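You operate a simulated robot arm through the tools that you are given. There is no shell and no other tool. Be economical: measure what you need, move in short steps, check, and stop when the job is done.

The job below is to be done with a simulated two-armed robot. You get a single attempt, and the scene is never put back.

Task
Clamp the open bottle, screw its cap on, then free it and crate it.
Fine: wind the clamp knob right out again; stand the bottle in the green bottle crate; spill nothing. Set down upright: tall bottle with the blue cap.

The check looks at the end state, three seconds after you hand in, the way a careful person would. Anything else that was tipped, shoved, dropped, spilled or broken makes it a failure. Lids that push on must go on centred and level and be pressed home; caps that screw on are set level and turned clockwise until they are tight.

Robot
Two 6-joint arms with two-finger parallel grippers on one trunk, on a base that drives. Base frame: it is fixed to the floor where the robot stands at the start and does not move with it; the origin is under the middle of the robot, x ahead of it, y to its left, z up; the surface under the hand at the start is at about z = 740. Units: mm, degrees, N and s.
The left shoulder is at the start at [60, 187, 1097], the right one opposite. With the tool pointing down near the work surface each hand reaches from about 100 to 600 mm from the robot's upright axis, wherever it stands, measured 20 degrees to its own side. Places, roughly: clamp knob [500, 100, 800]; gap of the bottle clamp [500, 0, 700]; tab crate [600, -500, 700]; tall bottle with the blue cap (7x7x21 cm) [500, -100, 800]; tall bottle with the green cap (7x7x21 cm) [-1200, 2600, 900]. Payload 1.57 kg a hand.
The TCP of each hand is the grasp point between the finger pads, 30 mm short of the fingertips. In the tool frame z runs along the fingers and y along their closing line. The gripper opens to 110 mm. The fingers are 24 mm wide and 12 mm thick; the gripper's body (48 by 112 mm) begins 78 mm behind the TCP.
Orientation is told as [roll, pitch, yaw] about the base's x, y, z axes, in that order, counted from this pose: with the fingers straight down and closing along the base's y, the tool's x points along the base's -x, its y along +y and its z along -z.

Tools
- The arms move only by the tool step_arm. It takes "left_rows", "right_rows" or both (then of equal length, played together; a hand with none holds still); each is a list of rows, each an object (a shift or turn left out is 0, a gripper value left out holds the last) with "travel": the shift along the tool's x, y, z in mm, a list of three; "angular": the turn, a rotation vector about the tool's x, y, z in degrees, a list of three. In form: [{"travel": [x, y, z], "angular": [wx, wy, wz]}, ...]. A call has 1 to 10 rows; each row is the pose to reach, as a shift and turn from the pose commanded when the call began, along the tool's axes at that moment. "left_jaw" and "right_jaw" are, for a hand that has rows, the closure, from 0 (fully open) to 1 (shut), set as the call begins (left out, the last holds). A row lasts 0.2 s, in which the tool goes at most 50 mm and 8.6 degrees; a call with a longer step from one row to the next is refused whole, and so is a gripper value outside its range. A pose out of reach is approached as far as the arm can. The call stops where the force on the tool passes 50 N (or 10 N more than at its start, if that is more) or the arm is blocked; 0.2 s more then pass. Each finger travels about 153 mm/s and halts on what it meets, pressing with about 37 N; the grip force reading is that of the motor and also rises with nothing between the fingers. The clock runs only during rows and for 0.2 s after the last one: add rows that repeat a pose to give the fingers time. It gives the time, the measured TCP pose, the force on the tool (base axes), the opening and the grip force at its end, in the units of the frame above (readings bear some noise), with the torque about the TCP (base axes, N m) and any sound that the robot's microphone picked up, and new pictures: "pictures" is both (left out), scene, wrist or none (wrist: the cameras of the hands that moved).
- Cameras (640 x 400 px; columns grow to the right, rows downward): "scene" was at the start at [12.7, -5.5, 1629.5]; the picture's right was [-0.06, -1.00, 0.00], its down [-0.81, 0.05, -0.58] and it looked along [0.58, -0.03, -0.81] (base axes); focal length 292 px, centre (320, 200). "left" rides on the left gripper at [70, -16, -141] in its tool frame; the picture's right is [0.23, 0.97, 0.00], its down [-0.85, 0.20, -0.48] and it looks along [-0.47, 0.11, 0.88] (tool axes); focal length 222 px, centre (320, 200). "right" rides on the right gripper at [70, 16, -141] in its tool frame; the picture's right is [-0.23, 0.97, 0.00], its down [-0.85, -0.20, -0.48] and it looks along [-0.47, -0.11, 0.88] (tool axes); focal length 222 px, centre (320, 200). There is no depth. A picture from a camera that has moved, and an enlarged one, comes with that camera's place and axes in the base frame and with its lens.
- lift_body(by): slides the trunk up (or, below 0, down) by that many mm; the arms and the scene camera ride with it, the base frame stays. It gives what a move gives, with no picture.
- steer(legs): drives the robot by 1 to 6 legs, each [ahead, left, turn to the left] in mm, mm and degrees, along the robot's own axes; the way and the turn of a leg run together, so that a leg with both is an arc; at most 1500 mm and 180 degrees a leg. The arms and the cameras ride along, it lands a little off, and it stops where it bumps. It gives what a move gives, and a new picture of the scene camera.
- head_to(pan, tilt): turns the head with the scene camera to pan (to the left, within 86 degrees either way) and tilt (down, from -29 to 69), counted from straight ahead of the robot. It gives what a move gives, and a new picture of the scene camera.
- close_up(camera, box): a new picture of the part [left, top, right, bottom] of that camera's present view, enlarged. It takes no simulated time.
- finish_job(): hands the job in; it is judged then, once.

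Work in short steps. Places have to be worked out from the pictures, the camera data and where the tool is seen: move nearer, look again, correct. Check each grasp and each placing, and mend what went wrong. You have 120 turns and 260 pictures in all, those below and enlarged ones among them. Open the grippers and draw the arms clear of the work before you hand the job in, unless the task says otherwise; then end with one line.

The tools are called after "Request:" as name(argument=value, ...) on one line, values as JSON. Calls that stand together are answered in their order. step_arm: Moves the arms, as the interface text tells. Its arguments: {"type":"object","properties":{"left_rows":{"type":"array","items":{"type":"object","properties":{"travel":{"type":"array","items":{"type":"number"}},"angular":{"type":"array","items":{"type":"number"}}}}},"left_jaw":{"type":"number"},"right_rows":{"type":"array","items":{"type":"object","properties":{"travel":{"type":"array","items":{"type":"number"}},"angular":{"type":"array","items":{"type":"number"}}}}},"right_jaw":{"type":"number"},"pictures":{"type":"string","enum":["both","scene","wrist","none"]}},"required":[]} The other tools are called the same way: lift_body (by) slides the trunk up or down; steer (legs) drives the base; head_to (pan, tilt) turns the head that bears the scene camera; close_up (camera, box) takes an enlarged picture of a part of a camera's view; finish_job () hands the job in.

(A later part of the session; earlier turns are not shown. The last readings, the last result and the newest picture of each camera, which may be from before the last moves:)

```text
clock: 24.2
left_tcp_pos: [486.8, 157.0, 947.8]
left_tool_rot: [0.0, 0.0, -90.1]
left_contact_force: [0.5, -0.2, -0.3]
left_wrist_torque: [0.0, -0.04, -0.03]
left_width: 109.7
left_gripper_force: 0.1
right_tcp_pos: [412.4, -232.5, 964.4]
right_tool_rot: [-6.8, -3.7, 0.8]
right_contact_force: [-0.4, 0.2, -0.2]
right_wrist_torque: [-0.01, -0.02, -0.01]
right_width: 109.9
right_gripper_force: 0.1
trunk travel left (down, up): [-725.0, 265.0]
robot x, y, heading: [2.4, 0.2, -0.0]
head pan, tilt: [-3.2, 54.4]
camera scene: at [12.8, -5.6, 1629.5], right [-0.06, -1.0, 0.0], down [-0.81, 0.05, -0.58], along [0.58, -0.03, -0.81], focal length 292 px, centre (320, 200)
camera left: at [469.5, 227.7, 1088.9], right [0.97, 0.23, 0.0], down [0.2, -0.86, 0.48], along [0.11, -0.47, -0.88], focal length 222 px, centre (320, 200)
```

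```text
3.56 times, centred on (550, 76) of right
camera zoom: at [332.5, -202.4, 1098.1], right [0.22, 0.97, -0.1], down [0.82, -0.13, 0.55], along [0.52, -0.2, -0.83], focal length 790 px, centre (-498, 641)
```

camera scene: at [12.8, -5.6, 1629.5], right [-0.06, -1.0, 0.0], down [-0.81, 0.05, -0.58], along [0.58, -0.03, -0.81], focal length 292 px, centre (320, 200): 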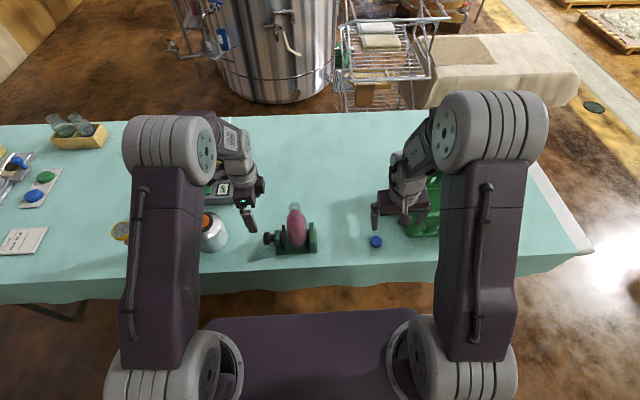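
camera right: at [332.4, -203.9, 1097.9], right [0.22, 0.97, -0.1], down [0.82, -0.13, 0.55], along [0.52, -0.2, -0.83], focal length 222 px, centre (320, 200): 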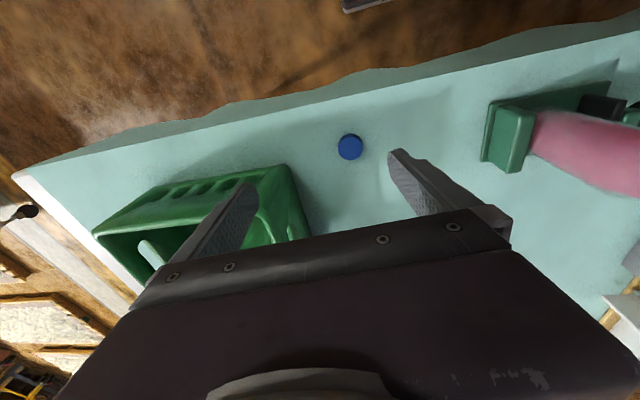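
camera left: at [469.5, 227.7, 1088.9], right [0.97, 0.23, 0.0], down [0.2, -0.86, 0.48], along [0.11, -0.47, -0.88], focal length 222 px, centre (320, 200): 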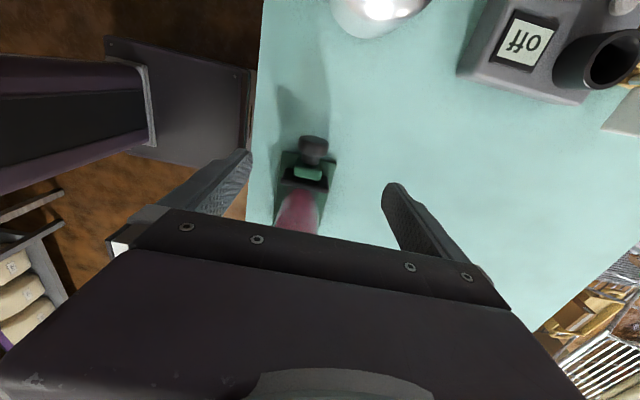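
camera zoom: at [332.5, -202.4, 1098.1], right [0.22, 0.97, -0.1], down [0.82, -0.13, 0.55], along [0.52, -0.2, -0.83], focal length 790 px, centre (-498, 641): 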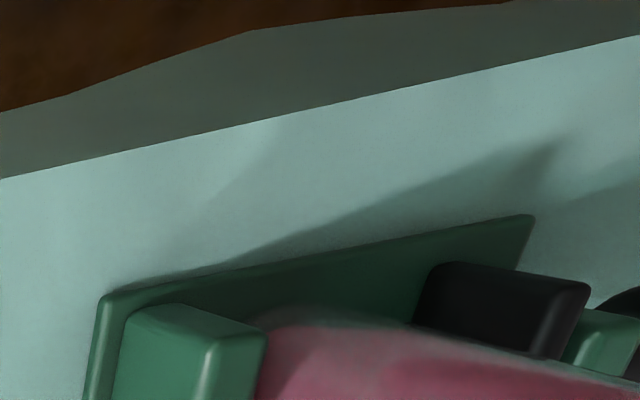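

The knob axis is at about x=480, z=774, and the knob spans y 129–153 with a diameter of about 44 mm. I descend so the open fingers straddle it.

Request:
step_arm(left_rows=[{"travel": [-5, -3, 20]}, {"travel": [-10, -6, 45]}, {"travel": [-13, -7, 70]}, {"travel": [-13, -7, 95]}, {"travel": [-13, -7, 115]}, {"travel": [-13, -7, 135]}, {"travel": [-13, -7, 154]}, {"travel": [-13, -7, 154]}])

Request:
close_up(camera="left", box=[220, 60, 420, 220])

```text
clock: 26.0
left_tcp_pos: [477.3, 143.3, 794.2]
left_tool_rot: [0.2, 0.0, -90.1]
left_contact_force: [0.1, -0.1, 0.1]
left_wrist_torque: [0.0, -0.01, -0.04]
left_width: 110.1
left_gripper_force: 0.0
right_tcp_pos: [410.7, -233.3, 964.0]
right_tool_rot: [-6.8, -3.6, 0.9]
right_contact_force: [-0.8, 1.0, -0.3]
right_wrist_torque: [0.0, 0.01, -0.02]
right_width: 110.0
right_gripper_force: 0.0
trunk travel left (down, up): [-725.0, 265.0]
robot x, y, heading: [0.4, 2.3, 0.0]
head pan, tilt: [-3.2, 54.4]
camera scene: at [12.5, -5.5, 1629.5], right [-0.06, -1.0, 0.0], down [-0.81, 0.05, -0.58], along [0.58, -0.03, -0.81], focal length 292 px, centre (320, 200)
camera left: at [461.4, 213.0, 934.3], right [0.97, 0.23, 0.0], down [0.2, -0.86, 0.48], along [0.11, -0.47, -0.88], focal length 222 px, centre (320, 200)
```

scene: 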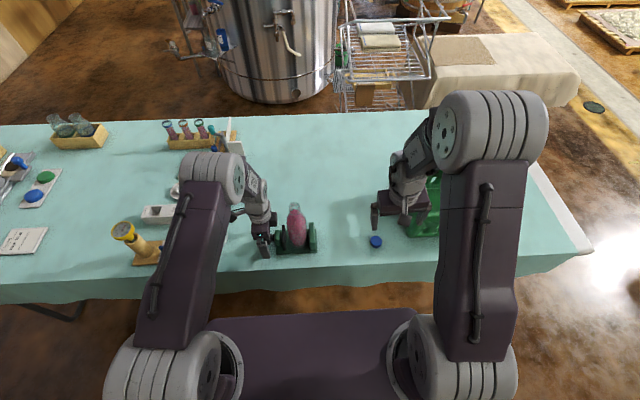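
left: 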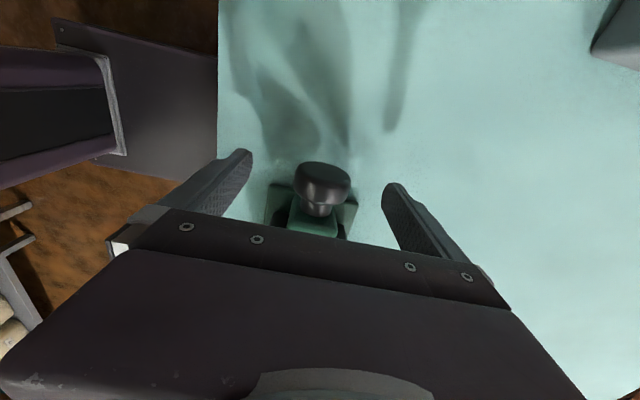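

```text
2.50 times, centred on (320, 140) of left
camera zoom: at [461.4, 213.0, 934.3], right [0.97, 0.23, 0.0], down [0.2, -0.86, 0.48], along [0.11, -0.47, -0.88], focal length 555 px, centre (320, 350)
```

zoom: 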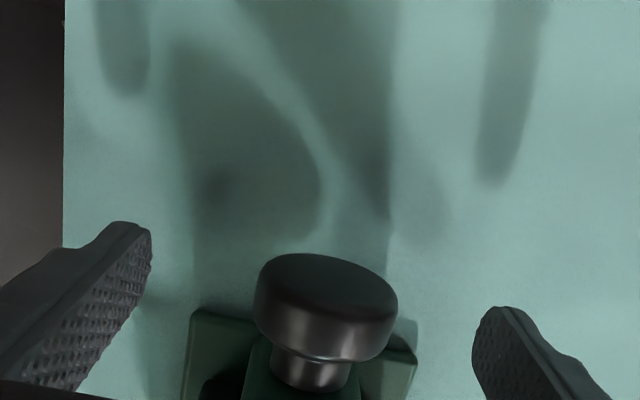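

The knob is centred between the fingers. I narrow the opening to about 54 mm and tilt the hand +43° about the knob axis as the start of a clockwise stroke.

Request:
step_arm(left_rows=[{"travel": [0, 2.7, -4]}, {"travel": [0, 6.3, -3.7], "angular": [8.6, 0, 0]}, {"travel": [0, 9.8, -2.9], "angular": [17.2, 0, 0]}, {"travel": [0, 13.1, -1.6], "angular": [25.8, 0, 0]}, {"travel": [0, 16.3, 0.2], "angular": [34.4, 0, 0]}, {"travel": [0, 19.1, 2.4], "angular": [43, 0, 0]}, {"travel": [0, 19.1, 2.4], "angular": [43, 0, 0]}], left_jaw=0.51)

Request:
close_up(camera="left", box=[220, 100, 420, 240])

Request:
close_up(camera="scene", box=[220, 170, 340, 270])

```text
clock: 26.9
left_tcp_pos: [471.5, 145.2, 785.1]
left_tool_rot: [-23.4, 0.3, -90.0]
left_contact_force: [14.5, -3.2, 0.3]
left_wrist_torque: [0.11, -0.24, -0.18]
left_width: 66.0
left_gripper_force: 6.9
left hand out of reach, approached as far as the arm can: row 4
right_tcp_pos: [413.7, -233.9, 962.2]
right_tool_rot: [-6.7, -3.5, 0.9]
right_contact_force: [0.2, -0.3, -0.7]
right_wrist_torque: [-0.01, 0.01, 0.01]
right_width: 110.1
right_gripper_force: 0.0
trunk travel left (down, up): [-725.0, 265.0]
robot x, y, heading: [-1.1, 0.8, -0.2]
head pan, tilt: [-3.2, 54.4]
stopped in row 4 (left hand): the force on the tool passed its limit at 117 N (the readings are from after the stop); the commanded pose is now the measured one
camera scene: at [19.2, -5.4, 1629.3], right [-0.06, -1.0, 0.0], down [-0.81, 0.05, -0.58], along [0.58, -0.03, -0.82], focal length 292 px, centre (320, 200)
camera left: at [511.6, 214.5, 921.4], right [0.89, 0.23, -0.38], down [0.37, -0.86, 0.36], along [-0.25, -0.46, -0.85], focal length 222 px, centre (320, 200)
```

scene: 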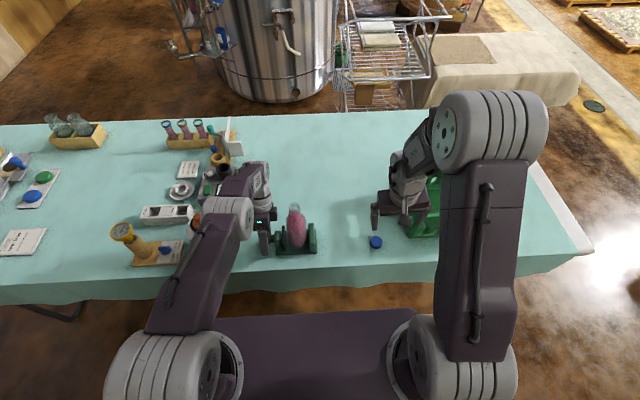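
left: 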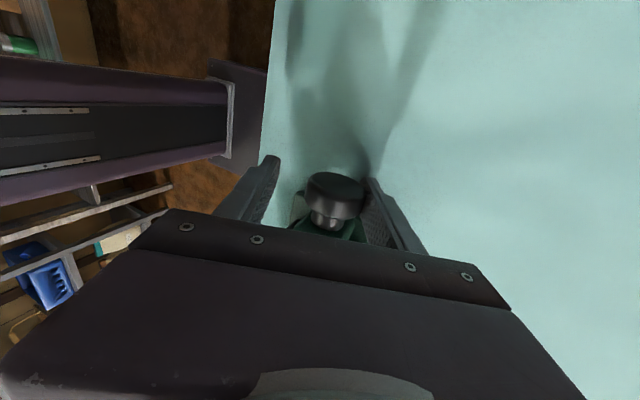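

```text
2.86 times, centred on (320, 170) of left
camera zoom: at [511.6, 214.5, 921.4], right [0.89, 0.23, -0.38], down [0.37, -0.86, 0.36], along [-0.25, -0.46, -0.85], focal length 635 px, centre (320, 286)
```

zoom: 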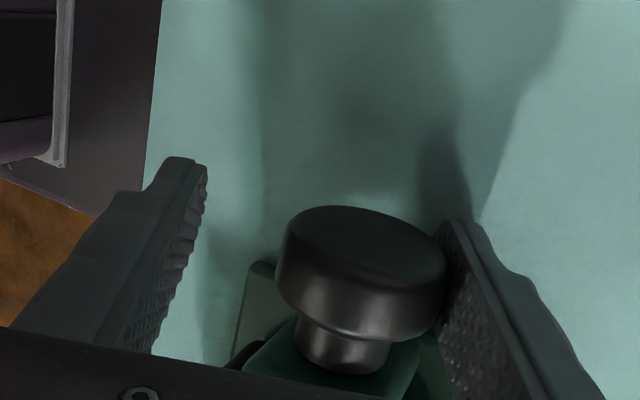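

```text
4.00 times, centred on (280, 220) of scene
camera zoom: at [19.2, -5.4, 1629.3], right [-0.06, -1.0, 0.0], down [-0.81, 0.05, -0.58], along [0.58, -0.03, -0.82], focal length 1169 px, centre (480, 120)
```

zoom: 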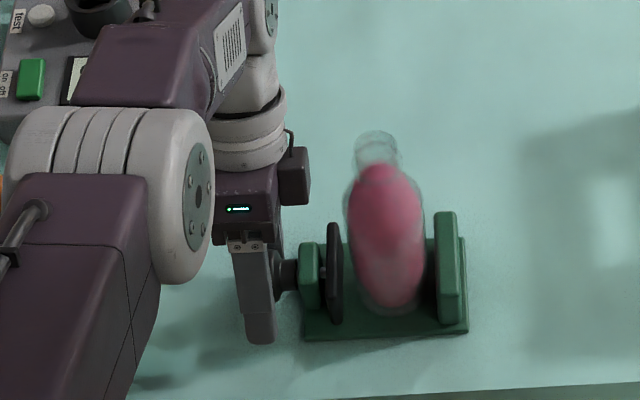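

The +x lean ran out of reach and the hand bumped the knob; the clamp and bottle look undisturbed. I open, return upright, and then test the lean toward the robot instead.

Request:
step_arm(left_rows=[{"travel": [0, 0, 0]}, {"travel": [-0.5, 1.3, -7], "angular": [-7.8, 0, 0]}, {"travel": [-1, 2, -12], "angular": [-15.6, 0, 0]}, {"travel": [-1, 2.6, -15.3], "angular": [-23.4, 0, 0]}, {"travel": [-1, 2.6, -15.3], "angular": [-23.4, 0, 0]}], left_jaw=0.3)

Request:
close_up(camera="scene", box=[240, 170, 400, 270])

```text
clock: 28.1
left_tcp_pos: [473.6, 145.1, 798.9]
left_tool_rot: [-0.2, 0.4, -90.0]
left_contact_force: [-0.1, 0.7, -0.2]
left_wrist_torque: [-0.01, -0.02, 0.01]
left_width: 77.3
left_gripper_force: 0.0
right_tcp_pos: [411.5, -234.2, 964.3]
right_tool_rot: [-6.8, -3.7, 0.9]
right_contact_force: [0.3, -0.2, 0.1]
right_wrist_torque: [0.03, 0.02, -0.02]
right_width: 109.8
right_gripper_force: 0.0
trunk travel left (down, up): [-725.0, 265.0]
robot x, y, heading: [2.1, 0.1, -0.1]
head pan, tilt: [-3.2, 54.4]
camera scene: at [13.5, -5.4, 1629.5], right [-0.06, -1.0, 0.0], down [-0.81, 0.05, -0.58], along [0.58, -0.03, -0.81], focal length 292 px, centre (320, 200)
camera left: at [457.6, 213.9, 940.9], right [0.97, 0.23, 0.0], down [0.2, -0.86, 0.47], along [0.11, -0.46, -0.88], focal length 222 px, centre (320, 200)
```

scene: 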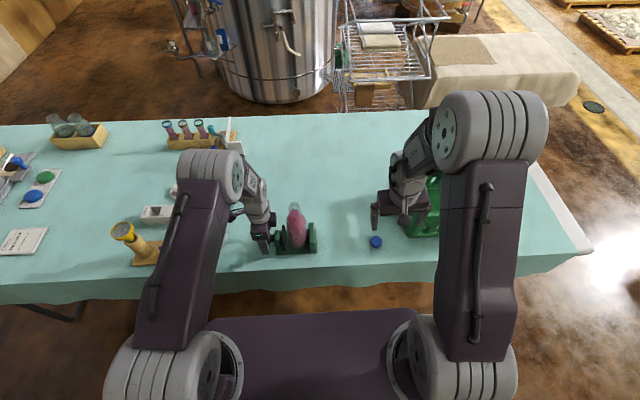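
left: 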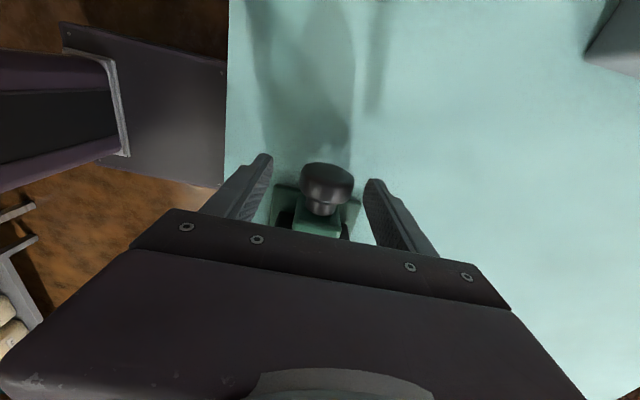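

```text
4.00 times, centred on (320, 220) of scene
camera zoom: at [13.5, -5.4, 1629.5], right [-0.06, -1.0, 0.0], down [-0.81, 0.05, -0.58], along [0.58, -0.03, -0.81], focal length 1169 px, centre (320, 120)
```

zoom: 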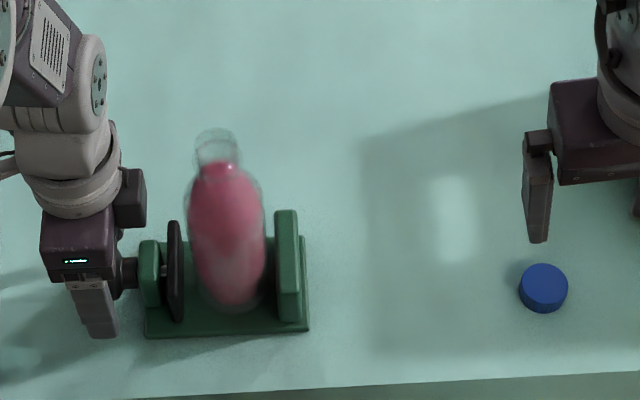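

The clamp hasn't moved. I re-centre by +6 mm in x and lean toward the robot in steps to test reach.

Request:
step_arm(left_rows=[{"travel": [0, 6, 0]}, {"travel": [0, 2.4, 0.3], "angular": [-8.6, 0, 0]}, {"travel": [0, -1.1, 1.1], "angular": [-17.2, 0, 0]}, {"travel": [0, -4.4, 2.4], "angular": [-25.8, 0, 0]}, {"travel": [0, -7.6, 4.2], "angular": [-34.4, 0, 0]}, {"travel": [0, -10.4, 6.4], "angular": [-43, 0, 0]}, {"travel": [0, -10.4, 6.4], "angular": [-43, 0, 0]}], left_jaw=0.48)

Request:
close_up(camera="left", box=[220, 100, 420, 240])

```text
clock: 29.7
left_tcp_pos: [480.1, 142.1, 794.0]
left_tool_rot: [42.2, 0.4, -89.7]
left_contact_force: [-9.2, 3.2, -6.0]
left_wrist_torque: [0.05, 0.12, 0.08]
left_width: 67.0
left_gripper_force: 5.6
left hand out of reach, approached as far as the arm can: row 3, 6, 7
right_tcp_pos: [411.3, -233.0, 964.1]
right_tool_rot: [-6.8, -3.8, 0.8]
right_contact_force: [0.5, 0.2, 0.2]
right_wrist_torque: [0.02, 0.01, -0.03]
right_width: 110.1
right_gripper_force: 0.1
trunk travel left (down, up): [-725.0, 265.0]
robot x, y, heading: [-2.8, -1.3, 0.0]
head pan, tilt: [-3.2, 54.4]
camera scene: at [11.8, -4.3, 1629.4], right [-0.06, -1.0, 0.0], down [-0.81, 0.05, -0.58], along [0.58, -0.03, -0.81], focal length 292 px, centre (320, 200)
camera left: at [372.8, 210.5, 887.3], right [0.72, 0.22, 0.65], down [-0.17, -0.86, 0.48], along [0.67, -0.46, -0.58], focal length 222 px, centre (320, 200)
```

scene: 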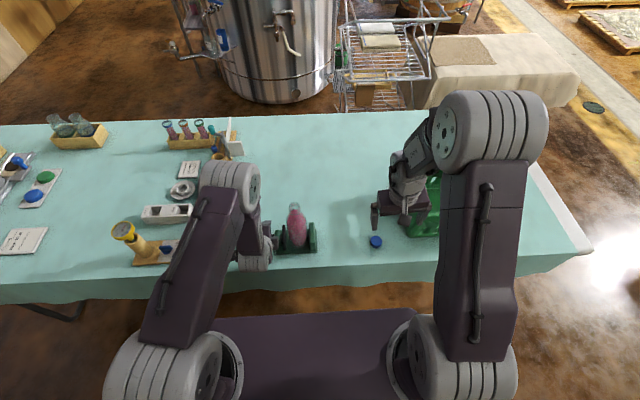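
left: 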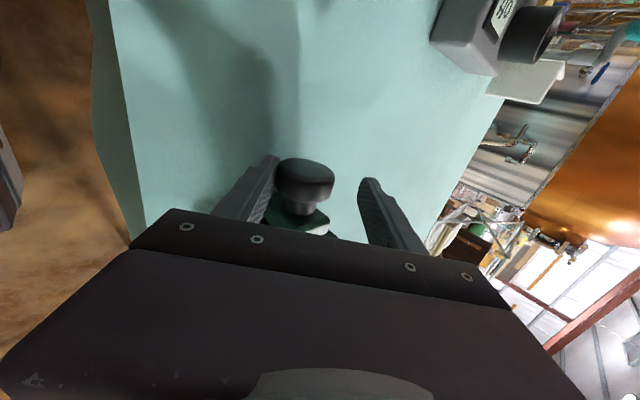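

```text
2.86 times, centred on (320, 170) of left
camera zoom: at [372.8, 210.5, 887.3], right [0.72, 0.22, 0.65], down [-0.17, -0.86, 0.48], along [0.67, -0.46, -0.58], focal length 635 px, centre (320, 286)
```

zoom: 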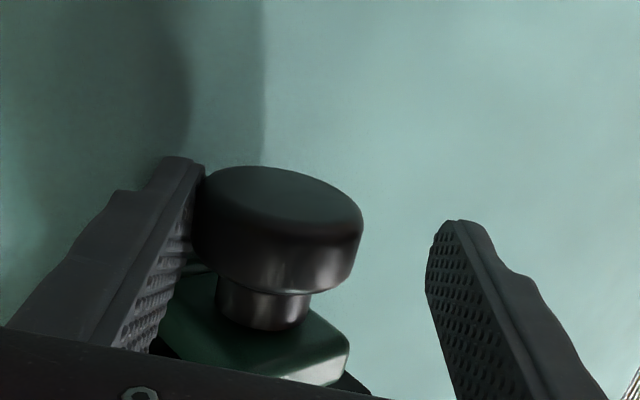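

The lean toward the robot works to about -35°, and beyond that the position drifts. I come back upright and check centring before the first gripped stroke.

Request:
step_arm(left_rows=[{"travel": [0, 3.6, 0.3], "angular": [8.6, 0, 0]}, {"travel": [0, 7.1, 1.1], "angular": [17.2, 0, 0]}, {"travel": [0, 10.4, 2.4], "angular": [25.8, 0, 0]}, {"travel": [0, 13.6, 4.2], "angular": [34.4, 0, 0]}, {"travel": [0, 16.4, 6.4], "angular": [43, 0, 0]}, {"travel": [0, 16.4, 6.4], "angular": [43, 0, 0]}], left_jaw=0.3, pictures="wrist")

Request:
close_up(camera="left", box=[220, 100, 420, 240])

```text
clock: 30.9
left_tcp_pos: [494.2, 133.4, 796.6]
left_tool_rot: [10.9, -4.3, -88.9]
left_contact_force: [-3.7, 14.4, -1.8]
left_wrist_torque: [0.8, 0.77, -0.51]
left_width: 79.1
left_gripper_force: 1.4
left hand out of reach, approached as far as the arm can: row 4
right_tcp_pos: [411.7, -227.5, 965.6]
right_tool_rot: [-7.0, -3.7, 1.1]
right_contact_force: [0.1, 0.9, 0.8]
right_wrist_torque: [0.0, 0.03, 0.0]
right_width: 109.9
right_gripper_force: 0.1
trunk travel left (down, up): [-725.0, 265.0]
robot x, y, heading: [-1.6, 1.0, 0.1]
head pan, tilt: [-3.2, 54.4]
stopped in row 5 (left hand): the force on the tool passed its limit at 99 N (the readings are from after the stop); the commanded pose is now the measured one
camera left: at [449.1, 213.4, 926.3], right [0.95, 0.26, 0.17], down [0.12, -0.81, 0.57], along [0.28, -0.52, -0.8], focal length 222 px, centre (320, 200)
```

left: 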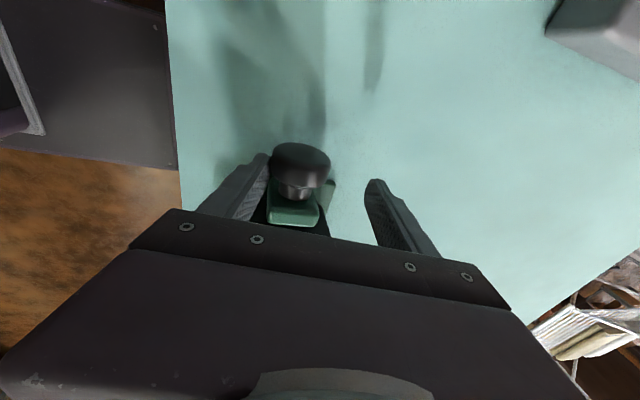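

```text
2.86 times, centred on (320, 170) of left
camera zoom: at [449.1, 213.4, 926.3], right [0.95, 0.26, 0.17], down [0.12, -0.81, 0.57], along [0.28, -0.52, -0.8], focal length 635 px, centre (320, 286)
```

zoom: 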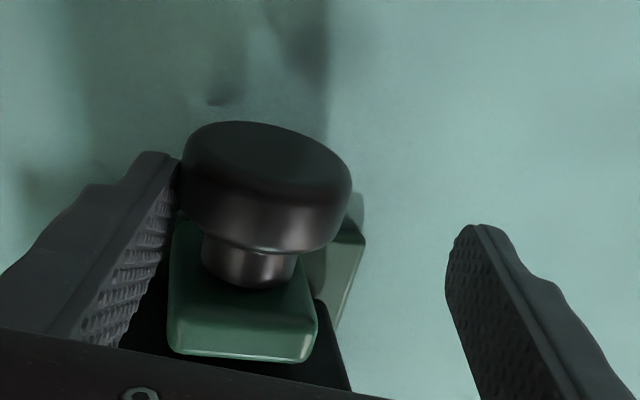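

The arm passes through a wrist singularity near -13° lean at this shoulder height. Lowering the trunk should make the forearm flatter and shift that out of the working range, so I first raise both hands well clear.

Request:
step_arm(left_rows=[{"travel": [0, -5, 0]}, {"travel": [0, -5, -20]}, {"travel": [0, -5, -50]}, {"travel": [0, -5, -80]}, {"travel": [0, -5, -115]}, {"travel": [0, -5, -150]}, {"travel": [0, -5, -185]}, {"travel": [0, -5, -220]}, {"travel": [0, -5, -255]}, {"travel": [0, -5, -290]}], right_rows=[{"travel": [0, 0, -10]}, {"travel": [0, 0, -30]}, {"travel": [0, 0, -55]}, {"travel": [0, 0, -80]}, {"travel": [0, 0, -105]}, {"travel": [0, 0, -130]}, {"travel": [0, 0, -155]}, {"travel": [0, 0, -180]}, {"travel": [0, 0, -205]}, {"travel": [0, 0, -230]}], left_jaw=0, pictures="scene")

```text
clock: 33.0
left_tcp_pos: [432.9, 150.6, 1080.9]
left_tool_rot: [10.9, -4.2, -88.9]
left_contact_force: [0.3, -0.2, 0.0]
left_wrist_torque: [0.01, -0.04, -0.02]
left_width: 110.0
left_gripper_force: 0.0
right_tcp_pos: [387.5, -241.9, 1135.6]
right_tool_rot: [-13.4, -4.2, 1.8]
right_contact_force: [-0.2, -1.0, 1.2]
right_wrist_torque: [0.0, 0.01, -0.02]
right_width: 110.0
right_gripper_force: 0.1
right hand out of reach, approached as far as the arm can: row 2, 3, 4, 5, 6, 7, 8, 9, 10
trunk travel left (down, up): [-725.0, 265.0]
robot x, y, heading: [3.7, 1.1, 0.2]
head pan, tilt: [-3.2, 54.4]
camera scene: at [11.9, -5.1, 1629.5], right [-0.05, -1.0, 0.0], down [-0.81, 0.04, -0.58], along [0.58, -0.03, -0.81], focal length 292 px, centre (320, 200)
```

scene: 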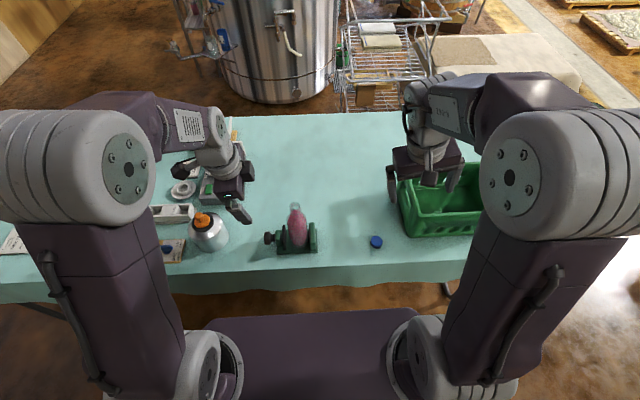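

I put the right hand back to its comfortable starting pose and raise the left a bit more, straightening it.

Request:
step_arm(left_rows=[{"travel": [0, 0, -20], "angular": [2.7, 0, 0]}, {"travel": [0, 0, -40], "angular": [5.4, 0, 0]}, {"travel": [0, 0, -60], "angular": [8.1, 0, 0]}, {"travel": [0, 0, -80], "angular": [10.9, 0, 0]}, {"travel": [0, 0, -80], "angular": [10.9, 0, 0]}], right_rows=[{"travel": [8, -18, 10]}, {"travel": [16, -36, 20]}, {"travel": [24, -54, 30]}, {"travel": [36, -81, 46]}, {"travel": [36, -81, 46]}], pictures="none")

```text
clock: 34.2
left_tcp_pos: [417.2, 156.3, 1158.7]
left_tool_rot: [0.1, -4.1, -89.0]
left_contact_force: [-0.2, 0.0, -1.0]
left_wrist_torque: [-0.02, 0.02, -0.02]
left_width: 109.8
left_gripper_force: 0.0
right_tcp_pos: [353.1, -285.7, 1086.1]
right_tool_rot: [-14.7, -4.5, 1.3]
right_contact_force: [-0.7, 0.3, 0.9]
right_wrist_torque: [0.02, 0.0, 0.0]
right_width: 110.0
right_gripper_force: 0.1
right hand out of reach, approached as far as the arm can: row 1, 2, 3, 4, 5
trunk travel left (down, up): [-725.0, 265.0]
robot x, y, heading: [4.1, 3.5, 0.0]
head pan, tilt: [-3.2, 54.4]
```

The right arm is caught on the wrong side of its wrist singularity. I lean it back towards -30° to see where it tracks again.

Request:
step_arm(right_rows=[{"travel": [-15, 0, 0], "angular": [0, -8, 0]}, {"travel": [-30, 0, 0], "angular": [0, -16, 0]}, {"travel": [-45, 0, 0], "angular": [0, -24, 0]}, {"travel": [-60, 0, 0], "angular": [0, -32, 0]}, {"travel": [-75, 0, 0], "angular": [0, -40, 0]}, {"travel": [-75, 0, 0], "angular": [0, -45, 0]}, {"travel": [-75, 0, 0], "angular": [0, -45, 0]}], pictures="scene")

```text
clock: 35.9
left_tcp_pos: [417.3, 155.3, 1159.0]
left_tool_rot: [0.0, -4.1, -89.0]
left_contact_force: [1.0, 0.2, 0.7]
left_wrist_torque: [-0.01, -0.01, -0.01]
left_width: 109.9
left_gripper_force: 0.1
right_tcp_pos: [402.8, -298.2, 1090.4]
right_tool_rot: [-18.5, -30.5, 8.7]
right_contact_force: [0.2, -1.0, -0.8]
right_wrist_torque: [0.06, 0.0, -0.02]
right_width: 110.0
right_gripper_force: 0.1
right hand out of reach, approached as far as the arm can: row 1, 4, 5, 6, 7
trunk travel left (down, up): [-725.0, 265.0]
robot x, y, heading: [-0.0, 1.4, 0.1]
head pan, tilt: [-3.2, 54.4]
camera scene: at [13.1, -5.1, 1629.5], right [-0.05, -1.0, 0.0], down [-0.81, 0.04, -0.58], along [0.58, -0.03, -0.81], focal length 292 px, centre (320, 200)
```

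scene: 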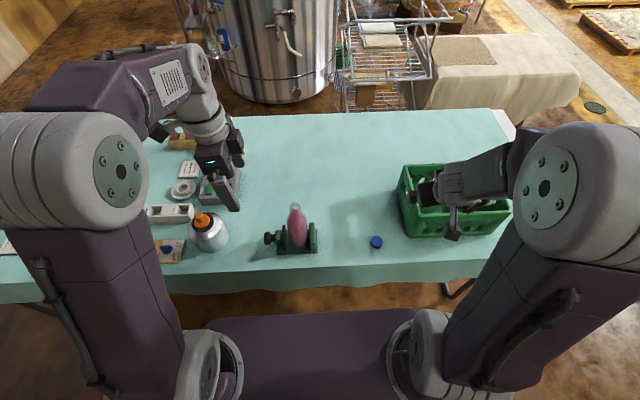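

Request:
step_arm(right_rows=[{"angular": [0, 8, 0]}, {"angular": [0, 16, 0]}, {"angular": [0, 24, 0]}, {"angular": [0, 24, 0]}, {"angular": [0, 24, 0]}], pictures="none")

```text
clock: 37.0
left_tcp_pos: [416.8, 156.7, 1157.3]
left_tool_rot: [0.1, -4.1, -89.0]
left_contact_force: [-0.1, 0.3, 0.0]
left_wrist_torque: [0.0, -0.02, 0.03]
left_width: 110.0
left_gripper_force: 0.1
right_tcp_pos: [404.2, -298.1, 1089.5]
right_tool_rot: [-16.1, -7.6, 1.4]
right_contact_force: [0.4, -0.7, 0.6]
right_wrist_torque: [0.01, -0.02, -0.06]
right_width: 110.0
right_gripper_force: 0.1
right hand out of reach, approached as far as the arm can: row 1
trunk travel left (down, up): [-725.0, 265.0]
robot x, y, heading: [-2.4, 2.7, 0.4]
head pan, tilt: [-3.2, 54.4]
```

It is tracking again; the commanded pose simply had been truncated. I straighten the right hand and raise it.

Request:
step_arm(right_rows=[{"travel": [0, 0, -15], "angular": [-5.4, 2.5, 0]}, {"travel": [0, 0, -30], "angular": [-10.8, 5, 0]}, {"travel": [0, 0, -45], "angular": [-16, 7.6, 0]}, {"travel": [0, 0, -75], "angular": [-16, 7.6, 0]}, {"travel": [0, 0, -100], "angular": [-16, 7.6, 0]}, {"travel": [0, 0, -100], "angular": [-16, 7.6, 0]}], pictures="none")

```text
clock: 38.5
left_tcp_pos: [418.3, 156.4, 1158.7]
left_tool_rot: [0.1, -4.1, -89.0]
left_contact_force: [-0.1, 0.5, -0.1]
left_wrist_torque: [0.0, -0.02, 0.0]
left_width: 109.9
left_gripper_force: 0.0
right_tcp_pos: [374.1, -250.0, 1114.9]
right_tool_rot: [-12.7, -2.4, 0.8]
right_contact_force: [0.3, -0.1, 0.6]
right_wrist_torque: [0.0, 0.02, 0.0]
right_width: 110.0
right_gripper_force: 0.0
right hand out of reach, approached as far as the arm can: row 1, 2, 3, 4, 5, 6
trunk travel left (down, up): [-725.0, 265.0]
robot x, y, heading: [0.1, 1.8, 0.6]
head pan, tilt: [-3.2, 54.4]
```

It still can't straighten, so probably a wrist-roll joint is at its limit. I yaw the hand to relieve it and then try straightening again.

Request:
step_arm(right_rows=[{"angular": [0, 0, 8]}, {"angular": [0, 0, 16]}, {"angular": [0, 0, 24]}, {"angular": [0, 0, 32]}, {"angular": [0, 0, 40]}, {"angular": [0, 0, 40]}, {"angular": [0, 0, 40]}], pictures="none")

Request:
step_arm(right_rows=[{"angular": [-4, 0, 0]}, {"angular": [-7, 0, 0]}, {"angular": [-10, 0, 0]}, {"angular": [-10, 0, 0]}], pictures="scene")

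```text
clock: 40.0
left_tcp_pos: [416.3, 155.7, 1159.2]
left_tool_rot: [0.1, -4.1, -89.0]
left_contact_force: [0.1, 0.0, 0.4]
left_wrist_torque: [-0.02, -0.03, 0.01]
left_width: 109.9
left_gripper_force: 0.1
right_tcp_pos: [375.2, -248.7, 1116.5]
right_tool_rot: [-8.2, -10.1, -38.7]
right_contact_force: [0.4, 0.4, -0.4]
right_wrist_torque: [-0.05, -0.02, 0.01]
right_width: 109.9
right_gripper_force: 0.1
trunk travel left (down, up): [-725.0, 265.0]
robot x, y, heading: [-0.1, 5.5, 0.2]
head pan, tilt: [-3.2, 54.4]
```

```text
clock: 41.0
left_tcp_pos: [416.9, 156.3, 1158.4]
left_tool_rot: [0.0, -4.1, -89.0]
left_contact_force: [0.1, 0.2, 0.5]
left_wrist_torque: [0.0, -0.01, 0.01]
left_width: 109.8
left_gripper_force: 0.0
right_tcp_pos: [370.7, -239.5, 1094.7]
right_tool_rot: [-3.4, -12.9, -38.6]
right_contact_force: [1.0, 0.3, 0.1]
right_wrist_torque: [-0.02, 0.01, -0.02]
right_width: 110.1
right_gripper_force: 0.0
right hand out of reach, approached as far as the arm can: row 1, 2, 3, 4
trunk travel left (down, up): [-725.0, 265.0]
robot x, y, heading: [-0.9, -1.9, 0.2]
head pan, tilt: [-3.2, 54.4]
camera scene: at [13.2, -5.1, 1629.5], right [-0.05, -1.0, 0.0], down [-0.81, 0.04, -0.58], along [0.58, -0.03, -0.81], focal length 292 px, centre (320, 200)
```

scene: 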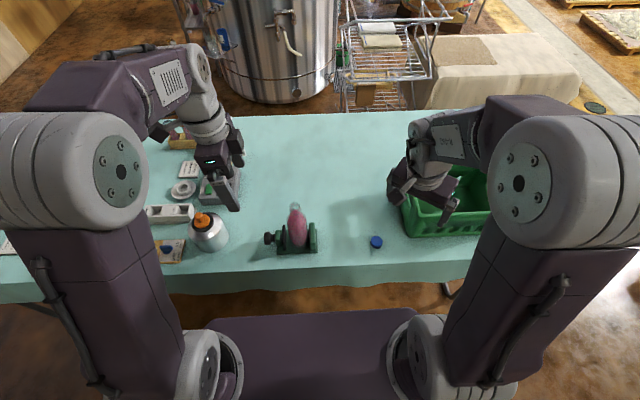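

Yaw works but straightening doesn't, so it looks like the wrist pitch limit when the hand is high and near. I move it further forward (+110 mm x) while un-yawing.

Request:
step_arm(right_rows=[{"travel": [-17, 14, 0], "angular": [0, 0, -8]}, {"travel": [-34, 28, 0], "angular": [0, 0, -16]}, {"travel": [-51, 42, 0], "angular": [0, 0, -24]}, {"travel": [-68, 55, 0], "angular": [0, 0, -32]}, {"travel": [-86, 69, 0], "angular": [0, 0, -38.6]}, {"travel": [-86, 69, 0], "angular": [0, 0, -38.6]}], pictures="none")

Request:
step_arm(right_rows=[{"angular": [-5, 0, 0]}, {"angular": [-10, 0, 0]}, {"angular": [-10, 0, 0]}], pictures="none")

```text
clock: 42.5
left_tcp_pos: [416.2, 156.0, 1158.6]
left_tool_rot: [0.1, -4.1, -89.0]
left_contact_force: [0.2, 0.6, -0.2]
left_wrist_torque: [-0.02, -0.02, 0.01]
left_width: 110.0
left_gripper_force: 0.1
right_tcp_pos: [473.6, -253.5, 1101.2]
right_tool_rot: [-12.8, -8.1, 1.0]
right_contact_force: [-0.2, 0.8, -0.1]
right_wrist_torque: [0.01, -0.04, -0.03]
right_width: 109.9
right_gripper_force: 0.1
right hand out of reach, approached as far as the arm can: row 3, 4, 5, 6
trunk travel left (down, up): [-725.0, 265.0]
robot x, y, heading: [-0.5, -1.3, 0.3]
head pan, tilt: [-3.2, 54.4]
```

```text
clock: 43.2
left_tcp_pos: [417.9, 156.1, 1158.5]
left_tool_rot: [0.0, -4.1, -89.0]
left_contact_force: [-0.4, -1.1, 0.0]
left_wrist_torque: [-0.01, 0.02, 0.03]
left_width: 110.1
left_gripper_force: 0.1
right_tcp_pos: [475.5, -253.9, 1100.6]
right_tool_rot: [-12.6, -8.3, 0.9]
right_contact_force: [-0.4, 0.9, -0.4]
right_wrist_torque: [-0.01, 0.0, -0.04]
right_width: 110.2
right_gripper_force: 0.0
right hand out of reach, approached as far as the arm can: row 1, 2, 3
trunk travel left (down, up): [-725.0, 265.0]
robot x, y, heading: [1.6, -5.5, 0.4]
head pan, tilt: [-3.2, 54.4]
```

The wrist roll joint has flipped to the other branch, which explains the persistent 12° roll. I unwind it by swinging the hand around the right side to a forward lean, and then cross back straight in the arm plane.

Request:
step_arm(right_rows=[{"travel": [0, 0, 20], "angular": [6, 0, 0]}, {"travel": [0, 0, 40], "angular": [12, 0, 0]}, {"travel": [0, 0, 60], "angular": [18, 0, 0]}, {"travel": [0, 0, 60], "angular": [18, 0, 0]}], pictures="none")

Request:
step_arm(right_rows=[{"angular": [0, -7, 4]}, {"angular": [0, -14, 8]}, {"angular": [0, -21, 12]}, {"angular": [0, -28, 16]}, {"angular": [0, -35, 20]}, {"angular": [0, -42, 24]}, {"angular": [0, -42, 24]}], pictures="none")

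```text
clock: 44.2
left_tcp_pos: [416.9, 155.7, 1159.0]
left_tool_rot: [0.1, -4.1, -89.0]
left_contact_force: [0.3, -0.2, 0.0]
left_wrist_torque: [0.05, -0.02, -0.04]
left_width: 110.0
left_gripper_force: 0.0
right_tcp_pos: [485.5, -264.2, 1043.1]
right_tool_rot: [-30.6, -8.1, 1.0]
right_contact_force: [0.1, 1.2, -0.3]
right_wrist_torque: [0.01, 0.02, 0.01]
right_width: 110.0
right_gripper_force: 0.0
trunk travel left (down, up): [-725.0, 265.0]
robot x, y, heading: [1.0, 1.9, 0.0]
head pan, tilt: [-3.2, 54.4]
```

```text
clock: 45.9
left_tcp_pos: [416.8, 155.9, 1159.2]
left_tool_rot: [0.1, -4.0, -89.0]
left_contact_force: [-0.3, -0.4, 0.8]
left_wrist_torque: [0.01, 0.03, -0.05]
left_width: 109.7
left_gripper_force: 0.1
right_tcp_pos: [494.1, -264.4, 1055.2]
right_tool_rot: [-30.7, -56.2, 1.8]
right_contact_force: [-0.4, -0.4, -0.2]
right_wrist_torque: [0.02, 0.02, 0.03]
right_width: 110.1
right_gripper_force: 0.1
right hand out of reach, approached as far as the arm can: row 6, 7
trunk travel left (down, up): [-725.0, 265.0]
robot x, y, heading: [-2.2, -2.8, 0.2]
head pan, tilt: [-3.2, 54.4]
```

The swing worked. Now I remove the roll while moving to y≈-187, in line with the shoulder.

Request:
step_arm(right_rows=[{"travel": [0, 13, -8], "angular": [-6, 0, 0]}, {"travel": [0, 26, -16], "angular": [-12, 0, 0]}, {"travel": [0, 40, -24], "angular": [-18, 0, 0]}, {"travel": [0, 53, -32], "angular": [-24, 0, 0]}, {"travel": [0, 66, -40], "angular": [-30.7, 0, 0]}, {"travel": [0, 66, -40], "angular": [-30.7, 0, 0]}], pictures="none")

```text
clock: 47.2
left_tcp_pos: [418.3, 155.7, 1158.3]
left_tool_rot: [0.1, -4.1, -89.0]
left_contact_force: [-0.2, 0.5, -0.3]
left_wrist_torque: [0.0, -0.02, 0.03]
left_width: 110.0
left_gripper_force: 0.0
right_tcp_pos: [492.1, -185.7, 1054.4]
right_tool_rot: [-0.6, -56.5, 2.3]
right_contact_force: [-0.1, -1.0, -0.5]
right_wrist_torque: [0.03, 0.0, 0.01]
right_width: 110.0
right_gripper_force: 0.2
trunk travel left (down, up): [-725.0, 265.0]
robot x, y, heading: [2.4, 1.1, 0.1]
head pan, tilt: [-3.2, 54.4]
```

Roll is now zero at lean -56°. Next I cross straight back to vertical, in-plane.

Request:
step_arm(right_rows=[{"angular": [0, 8.5, 0]}, {"angular": [0, 17, 0]}, {"angular": [0, 25.5, 0]}, {"angular": [0, 34, 0]}, {"angular": [0, 42.5, 0]}, {"angular": [0, 51, 0]}, {"angular": [0, 56.5, 0]}, {"angular": [0, 56.5, 0]}], pictures="scene")

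```text
clock: 49.0
left_tcp_pos: [416.3, 157.4, 1157.6]
left_tool_rot: [0.1, -3.9, -89.0]
left_contact_force: [1.2, 0.8, -0.7]
left_wrist_torque: [0.0, -0.03, 0.0]
left_width: 110.0
left_gripper_force: 0.1
right_tcp_pos: [491.7, -187.6, 1054.3]
right_tool_rot: [-0.4, 0.0, 1.6]
right_contact_force: [-0.4, -0.7, 0.2]
right_wrist_torque: [0.01, 0.0, -0.02]
right_width: 109.9
right_gripper_force: 0.1
right hand out of reach, approached as far as the arm can: row 3
trunk travel left (down, up): [-725.0, 265.0]
robot x, y, heading: [2.7, -2.7, 0.5]
head pan, tilt: [-3.2, 54.4]
camera scene: at [12.6, -5.0, 1629.5], right [-0.05, -1.0, 0.0], down [-0.81, 0.04, -0.58], along [0.58, -0.03, -0.81], focal length 292 px, centre (320, 200)
```

scene: 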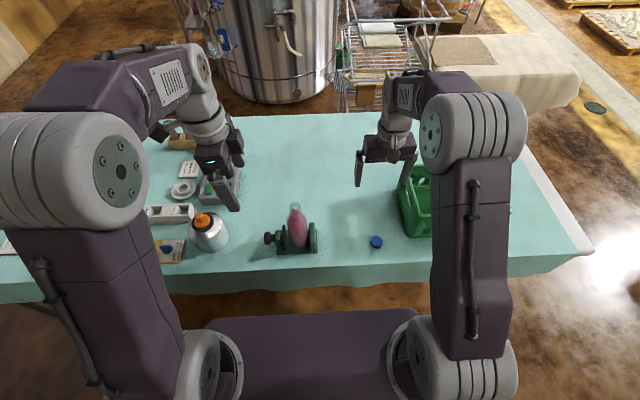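

Unflipped and vertical again. I raise the right hand 130 mm to be safe, then lower the trunk 250 mm.

Request:
step_arm(right_rows=[{"travel": [0, 0, -25]}, {"travel": [0, 0, -50]}, {"travel": [0, 0, -75]}, {"travel": [0, 0, -100]}, {"travel": [0, 0, -130]}, {"travel": [0, 0, -130]}], pictures="none")

Request:
lift_body(by=-250)

Request:
head_to(pan=0, tilt=50)

```text
clock: 50.5
left_tcp_pos: [417.6, 155.5, 1158.0]
left_tool_rot: [0.1, -4.2, -88.9]
left_contact_force: [0.5, -1.1, -0.1]
left_wrist_torque: [0.05, -0.01, 0.02]
left_width: 109.9
left_gripper_force: 0.1
right_tcp_pos: [490.8, -189.6, 1184.2]
right_tool_rot: [-0.4, 0.0, 1.6]
right_contact_force: [0.1, -0.1, -0.5]
right_wrist_torque: [-0.01, 0.02, 0.0]
right_width: 109.6
right_gripper_force: 0.1
trunk travel left (down, up): [-725.0, 265.0]
robot x, y, heading: [0.6, -0.1, 0.2]
head pan, tilt: [-3.2, 54.4]
```

```text
clock: 53.0
left_tcp_pos: [416.9, 156.6, 908.2]
left_tool_rot: [0.0, -4.1, -89.1]
left_contact_force: [-0.1, -0.1, -0.2]
left_wrist_torque: [-0.02, 0.02, 0.02]
left_width: 110.2
left_gripper_force: 0.1
right_tcp_pos: [492.4, -189.8, 934.1]
right_tool_rot: [-0.4, -0.1, 1.7]
right_contact_force: [0.5, -0.5, -0.4]
right_wrist_torque: [-0.03, -0.02, -0.02]
right_width: 109.9
right_gripper_force: 0.0
trunk travel left (down, up): [-475.0, 515.0]
robot x, y, heading: [1.0, -0.4, 0.4]
head pan, tilt: [-3.2, 54.4]
```

```text
clock: 53.7
left_tcp_pos: [417.2, 157.0, 908.9]
left_tool_rot: [0.1, -4.2, -89.0]
left_contact_force: [0.9, 0.4, 0.5]
left_wrist_torque: [-0.02, 0.01, 0.0]
left_width: 110.1
left_gripper_force: 0.2
right_tcp_pos: [491.1, -188.8, 934.7]
right_tool_rot: [-0.4, -0.1, 1.7]
right_contact_force: [-0.3, -0.8, -0.7]
right_wrist_torque: [-0.01, 0.01, 0.02]
right_width: 110.0
right_gripper_force: 0.1
trunk travel left (down, up): [-475.0, 515.0]
robot x, y, heading: [1.9, 1.5, 0.2]
head pan, tilt: [0.0, 50.0]
camera scene: at [17.5, -1.0, 1385.2], right [0.0, -1.0, 0.0], down [-0.77, 0.0, -0.64], along [0.64, 0.0, -0.77], focal length 292 px, centre (320, 200)
```

scene: 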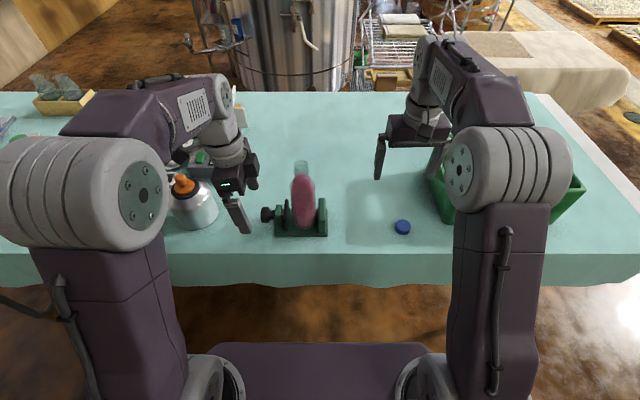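

The forearms are flatter now. I bring the left hand, squared up, straight down over the knob again.

Request:
step_arm(left_rows=[{"travel": [0, 25, 0], "angular": [0, 2, 0]}, {"travel": [0, 50, 10], "angular": [0, 4.1, 0]}, {"travel": [-2, 63, 30], "angular": [0, 4.1, 0]}, {"travel": [-4, 63, 55], "angular": [0, 4.1, 0]}, {"travel": [-6, 63, 80], "angular": [0, 4.1, 0]}, {"travel": [-6, 63, 100], "angular": [0, 4.1, 0]}, {"travel": [-6, 63, 111.7], "angular": [0, 4.1, 0]}, {"travel": [-6, 63, 111.7], "angular": [0, 4.1, 0]}])

Request:
close_up(camera="left", box=[220, 100, 420, 240])

Request:
close_up(camera="scene", box=[220, 140, 380, 250])

```text
clock: 55.5
left_tcp_pos: [482.6, 142.8, 795.7]
left_tool_rot: [0.1, 0.0, -89.0]
left_contact_force: [-0.1, 0.3, -0.3]
left_wrist_torque: [0.0, 0.0, 0.02]
left_width: 110.2
left_gripper_force: 0.0
right_tcp_pos: [491.4, -188.8, 933.4]
right_tool_rot: [-0.4, -0.1, 1.6]
right_contact_force: [-0.9, 0.7, -0.3]
right_wrist_torque: [-0.02, 0.0, -0.03]
right_width: 110.0
right_gripper_force: 0.0
trunk travel left (down, up): [-475.0, 515.0]
robot x, y, heading: [-0.4, 1.8, 0.2]
head pan, tilt: [0.0, 50.0]
camera scene: at [17.5, -1.0, 1385.3], right [0.0, -1.0, 0.0], down [-0.77, 0.0, -0.64], along [0.64, 0.0, -0.77], focal length 292 px, centre (320, 200)
camera left: at [464.2, 212.7, 936.5], right [0.97, 0.24, 0.0], down [0.21, -0.85, 0.48], along [0.12, -0.46, -0.88], focal length 222 px, centre (320, 200)
```

scene: 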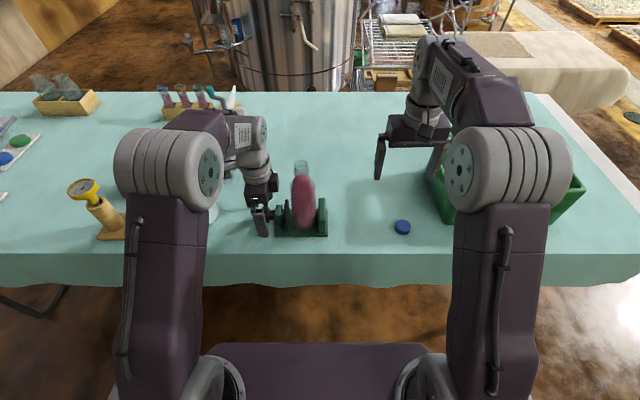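
left: 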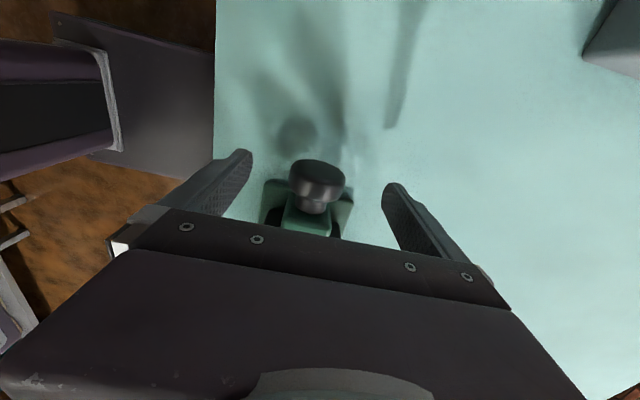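

```text
2.86 times, centred on (320, 170) of left
camera zoom: at [464.2, 212.7, 936.5], right [0.97, 0.24, 0.0], down [0.21, -0.85, 0.48], along [0.12, -0.46, -0.88], focal length 635 px, centre (320, 286)
```

zoom: 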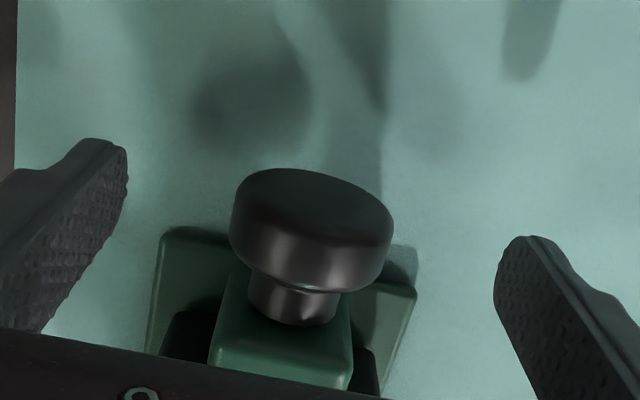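

```text
3.64 times, centred on (300, 195) of scene
camera zoom: at [17.5, -1.0, 1385.3], right [0.0, -1.0, 0.0], down [-0.77, 0.0, -0.64], along [0.64, 0.0, -0.77], focal length 1063 px, centre (393, 218)
```

zoom: 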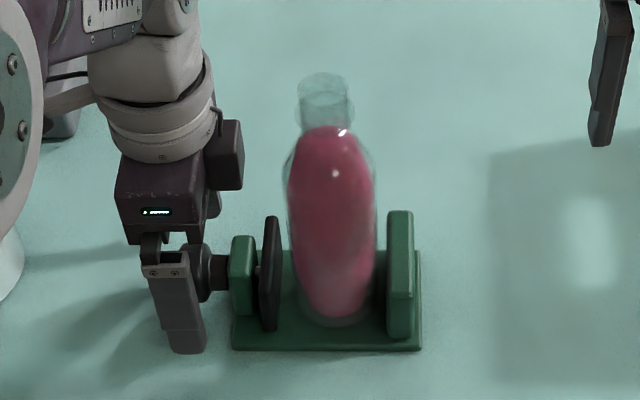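

The knob axis is at x≈480, so I shift -2.5 mm, tilt to +17° about the axis with a 57 mm opening, then do the first gripped stroke to -25°.

Request:
step_arm(left_rows=[{"travel": [0, -2.5, -2]}, {"travel": [0, 1.1, -1.7], "angular": [8.6, 0, 0]}, {"travel": [0, 4.6, -0.9], "angular": [17.2, 0, 0]}, {"travel": [0, 4.6, -0.9], "angular": [17.2, 0, 0]}], left_jaw=0.45, pictures="wrist")

Request:
step_arm(left_rows=[{"travel": [0, 0, 0]}, {"travel": [0, -3.6, 0.3], "angular": [-8.5, 0, 0]}, {"travel": [0, -7, 1.1], "angular": [-17, 0, 0]}, {"travel": [0, -10.3, 2.4], "angular": [-25.5, 0, 0]}, {"travel": [0, -13.4, 4.1], "angular": [-34, 0, 0]}, {"travel": [0, -16.2, 6.3], "angular": [-42.5, 0, 0]}, {"travel": [0, -16.2, 6.3], "angular": [-42.5, 0, 0]}], left_jaw=1, pictures="wrist")

```text
clock: 56.5
left_tcp_pos: [486.2, 143.7, 797.4]
left_tool_rot: [-17.2, 0.0, -88.8]
left_contact_force: [-1.0, -0.3, 0.0]
left_wrist_torque: [0.03, 0.01, -0.03]
left_width: 60.7
left_gripper_force: 0.1
right_tcp_pos: [491.0, -189.8, 933.5]
right_tool_rot: [-0.4, -0.1, 1.5]
right_contact_force: [-0.7, 0.4, -0.1]
right_wrist_torque: [0.03, 0.02, 0.02]
right_width: 109.9
right_gripper_force: 0.0
trunk travel left (down, up): [-475.0, 515.0]
robot x, y, heading: [-1.1, -1.4, 0.4]
head pan, tilt: [0.0, 50.0]
camera left: at [510.1, 213.9, 937.1], right [0.93, 0.24, -0.29], down [0.35, -0.85, 0.4], along [-0.15, -0.47, -0.87], focal length 222 px, centre (320, 200)
```

left: 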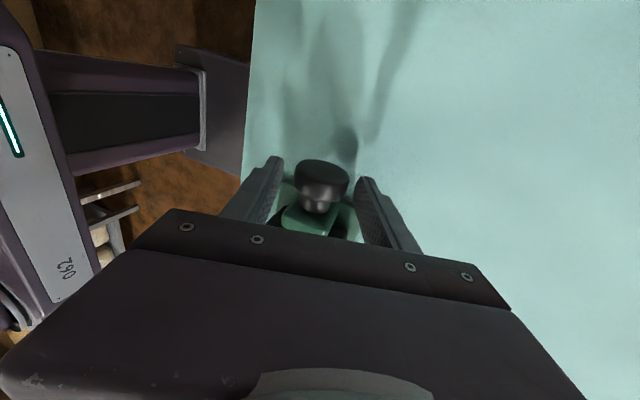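

```text
clock: 58.1
left_tcp_pos: [469.6, 143.7, 796.8]
left_tool_rot: [25.4, 0.0, -89.1]
left_contact_force: [10.2, 1.3, -9.5]
left_wrist_torque: [0.62, -0.12, -1.36]
left_width: 43.7
left_gripper_force: 44.6
right_tcp_pos: [493.2, -189.4, 931.6]
right_tool_rot: [-0.4, 0.0, 1.6]
right_contact_force: [-0.1, -0.2, -0.1]
right_wrist_torque: [0.0, 0.0, 0.01]
right_width: 110.0
right_gripper_force: 0.0
trunk travel left (down, up): [-475.0, 515.0]
robot x, y, heading: [-1.3, 0.3, -0.0]
head pan, tilt: [0.0, 50.0]
camera left: at [393.0, 211.5, 917.0], right [0.88, 0.24, 0.42], down [-0.01, -0.86, 0.52], along [0.48, -0.46, -0.75], focal length 222 px, centre (320, 200)
```

left: 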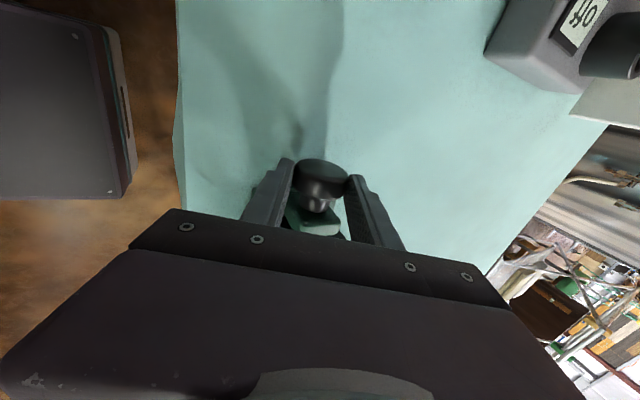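

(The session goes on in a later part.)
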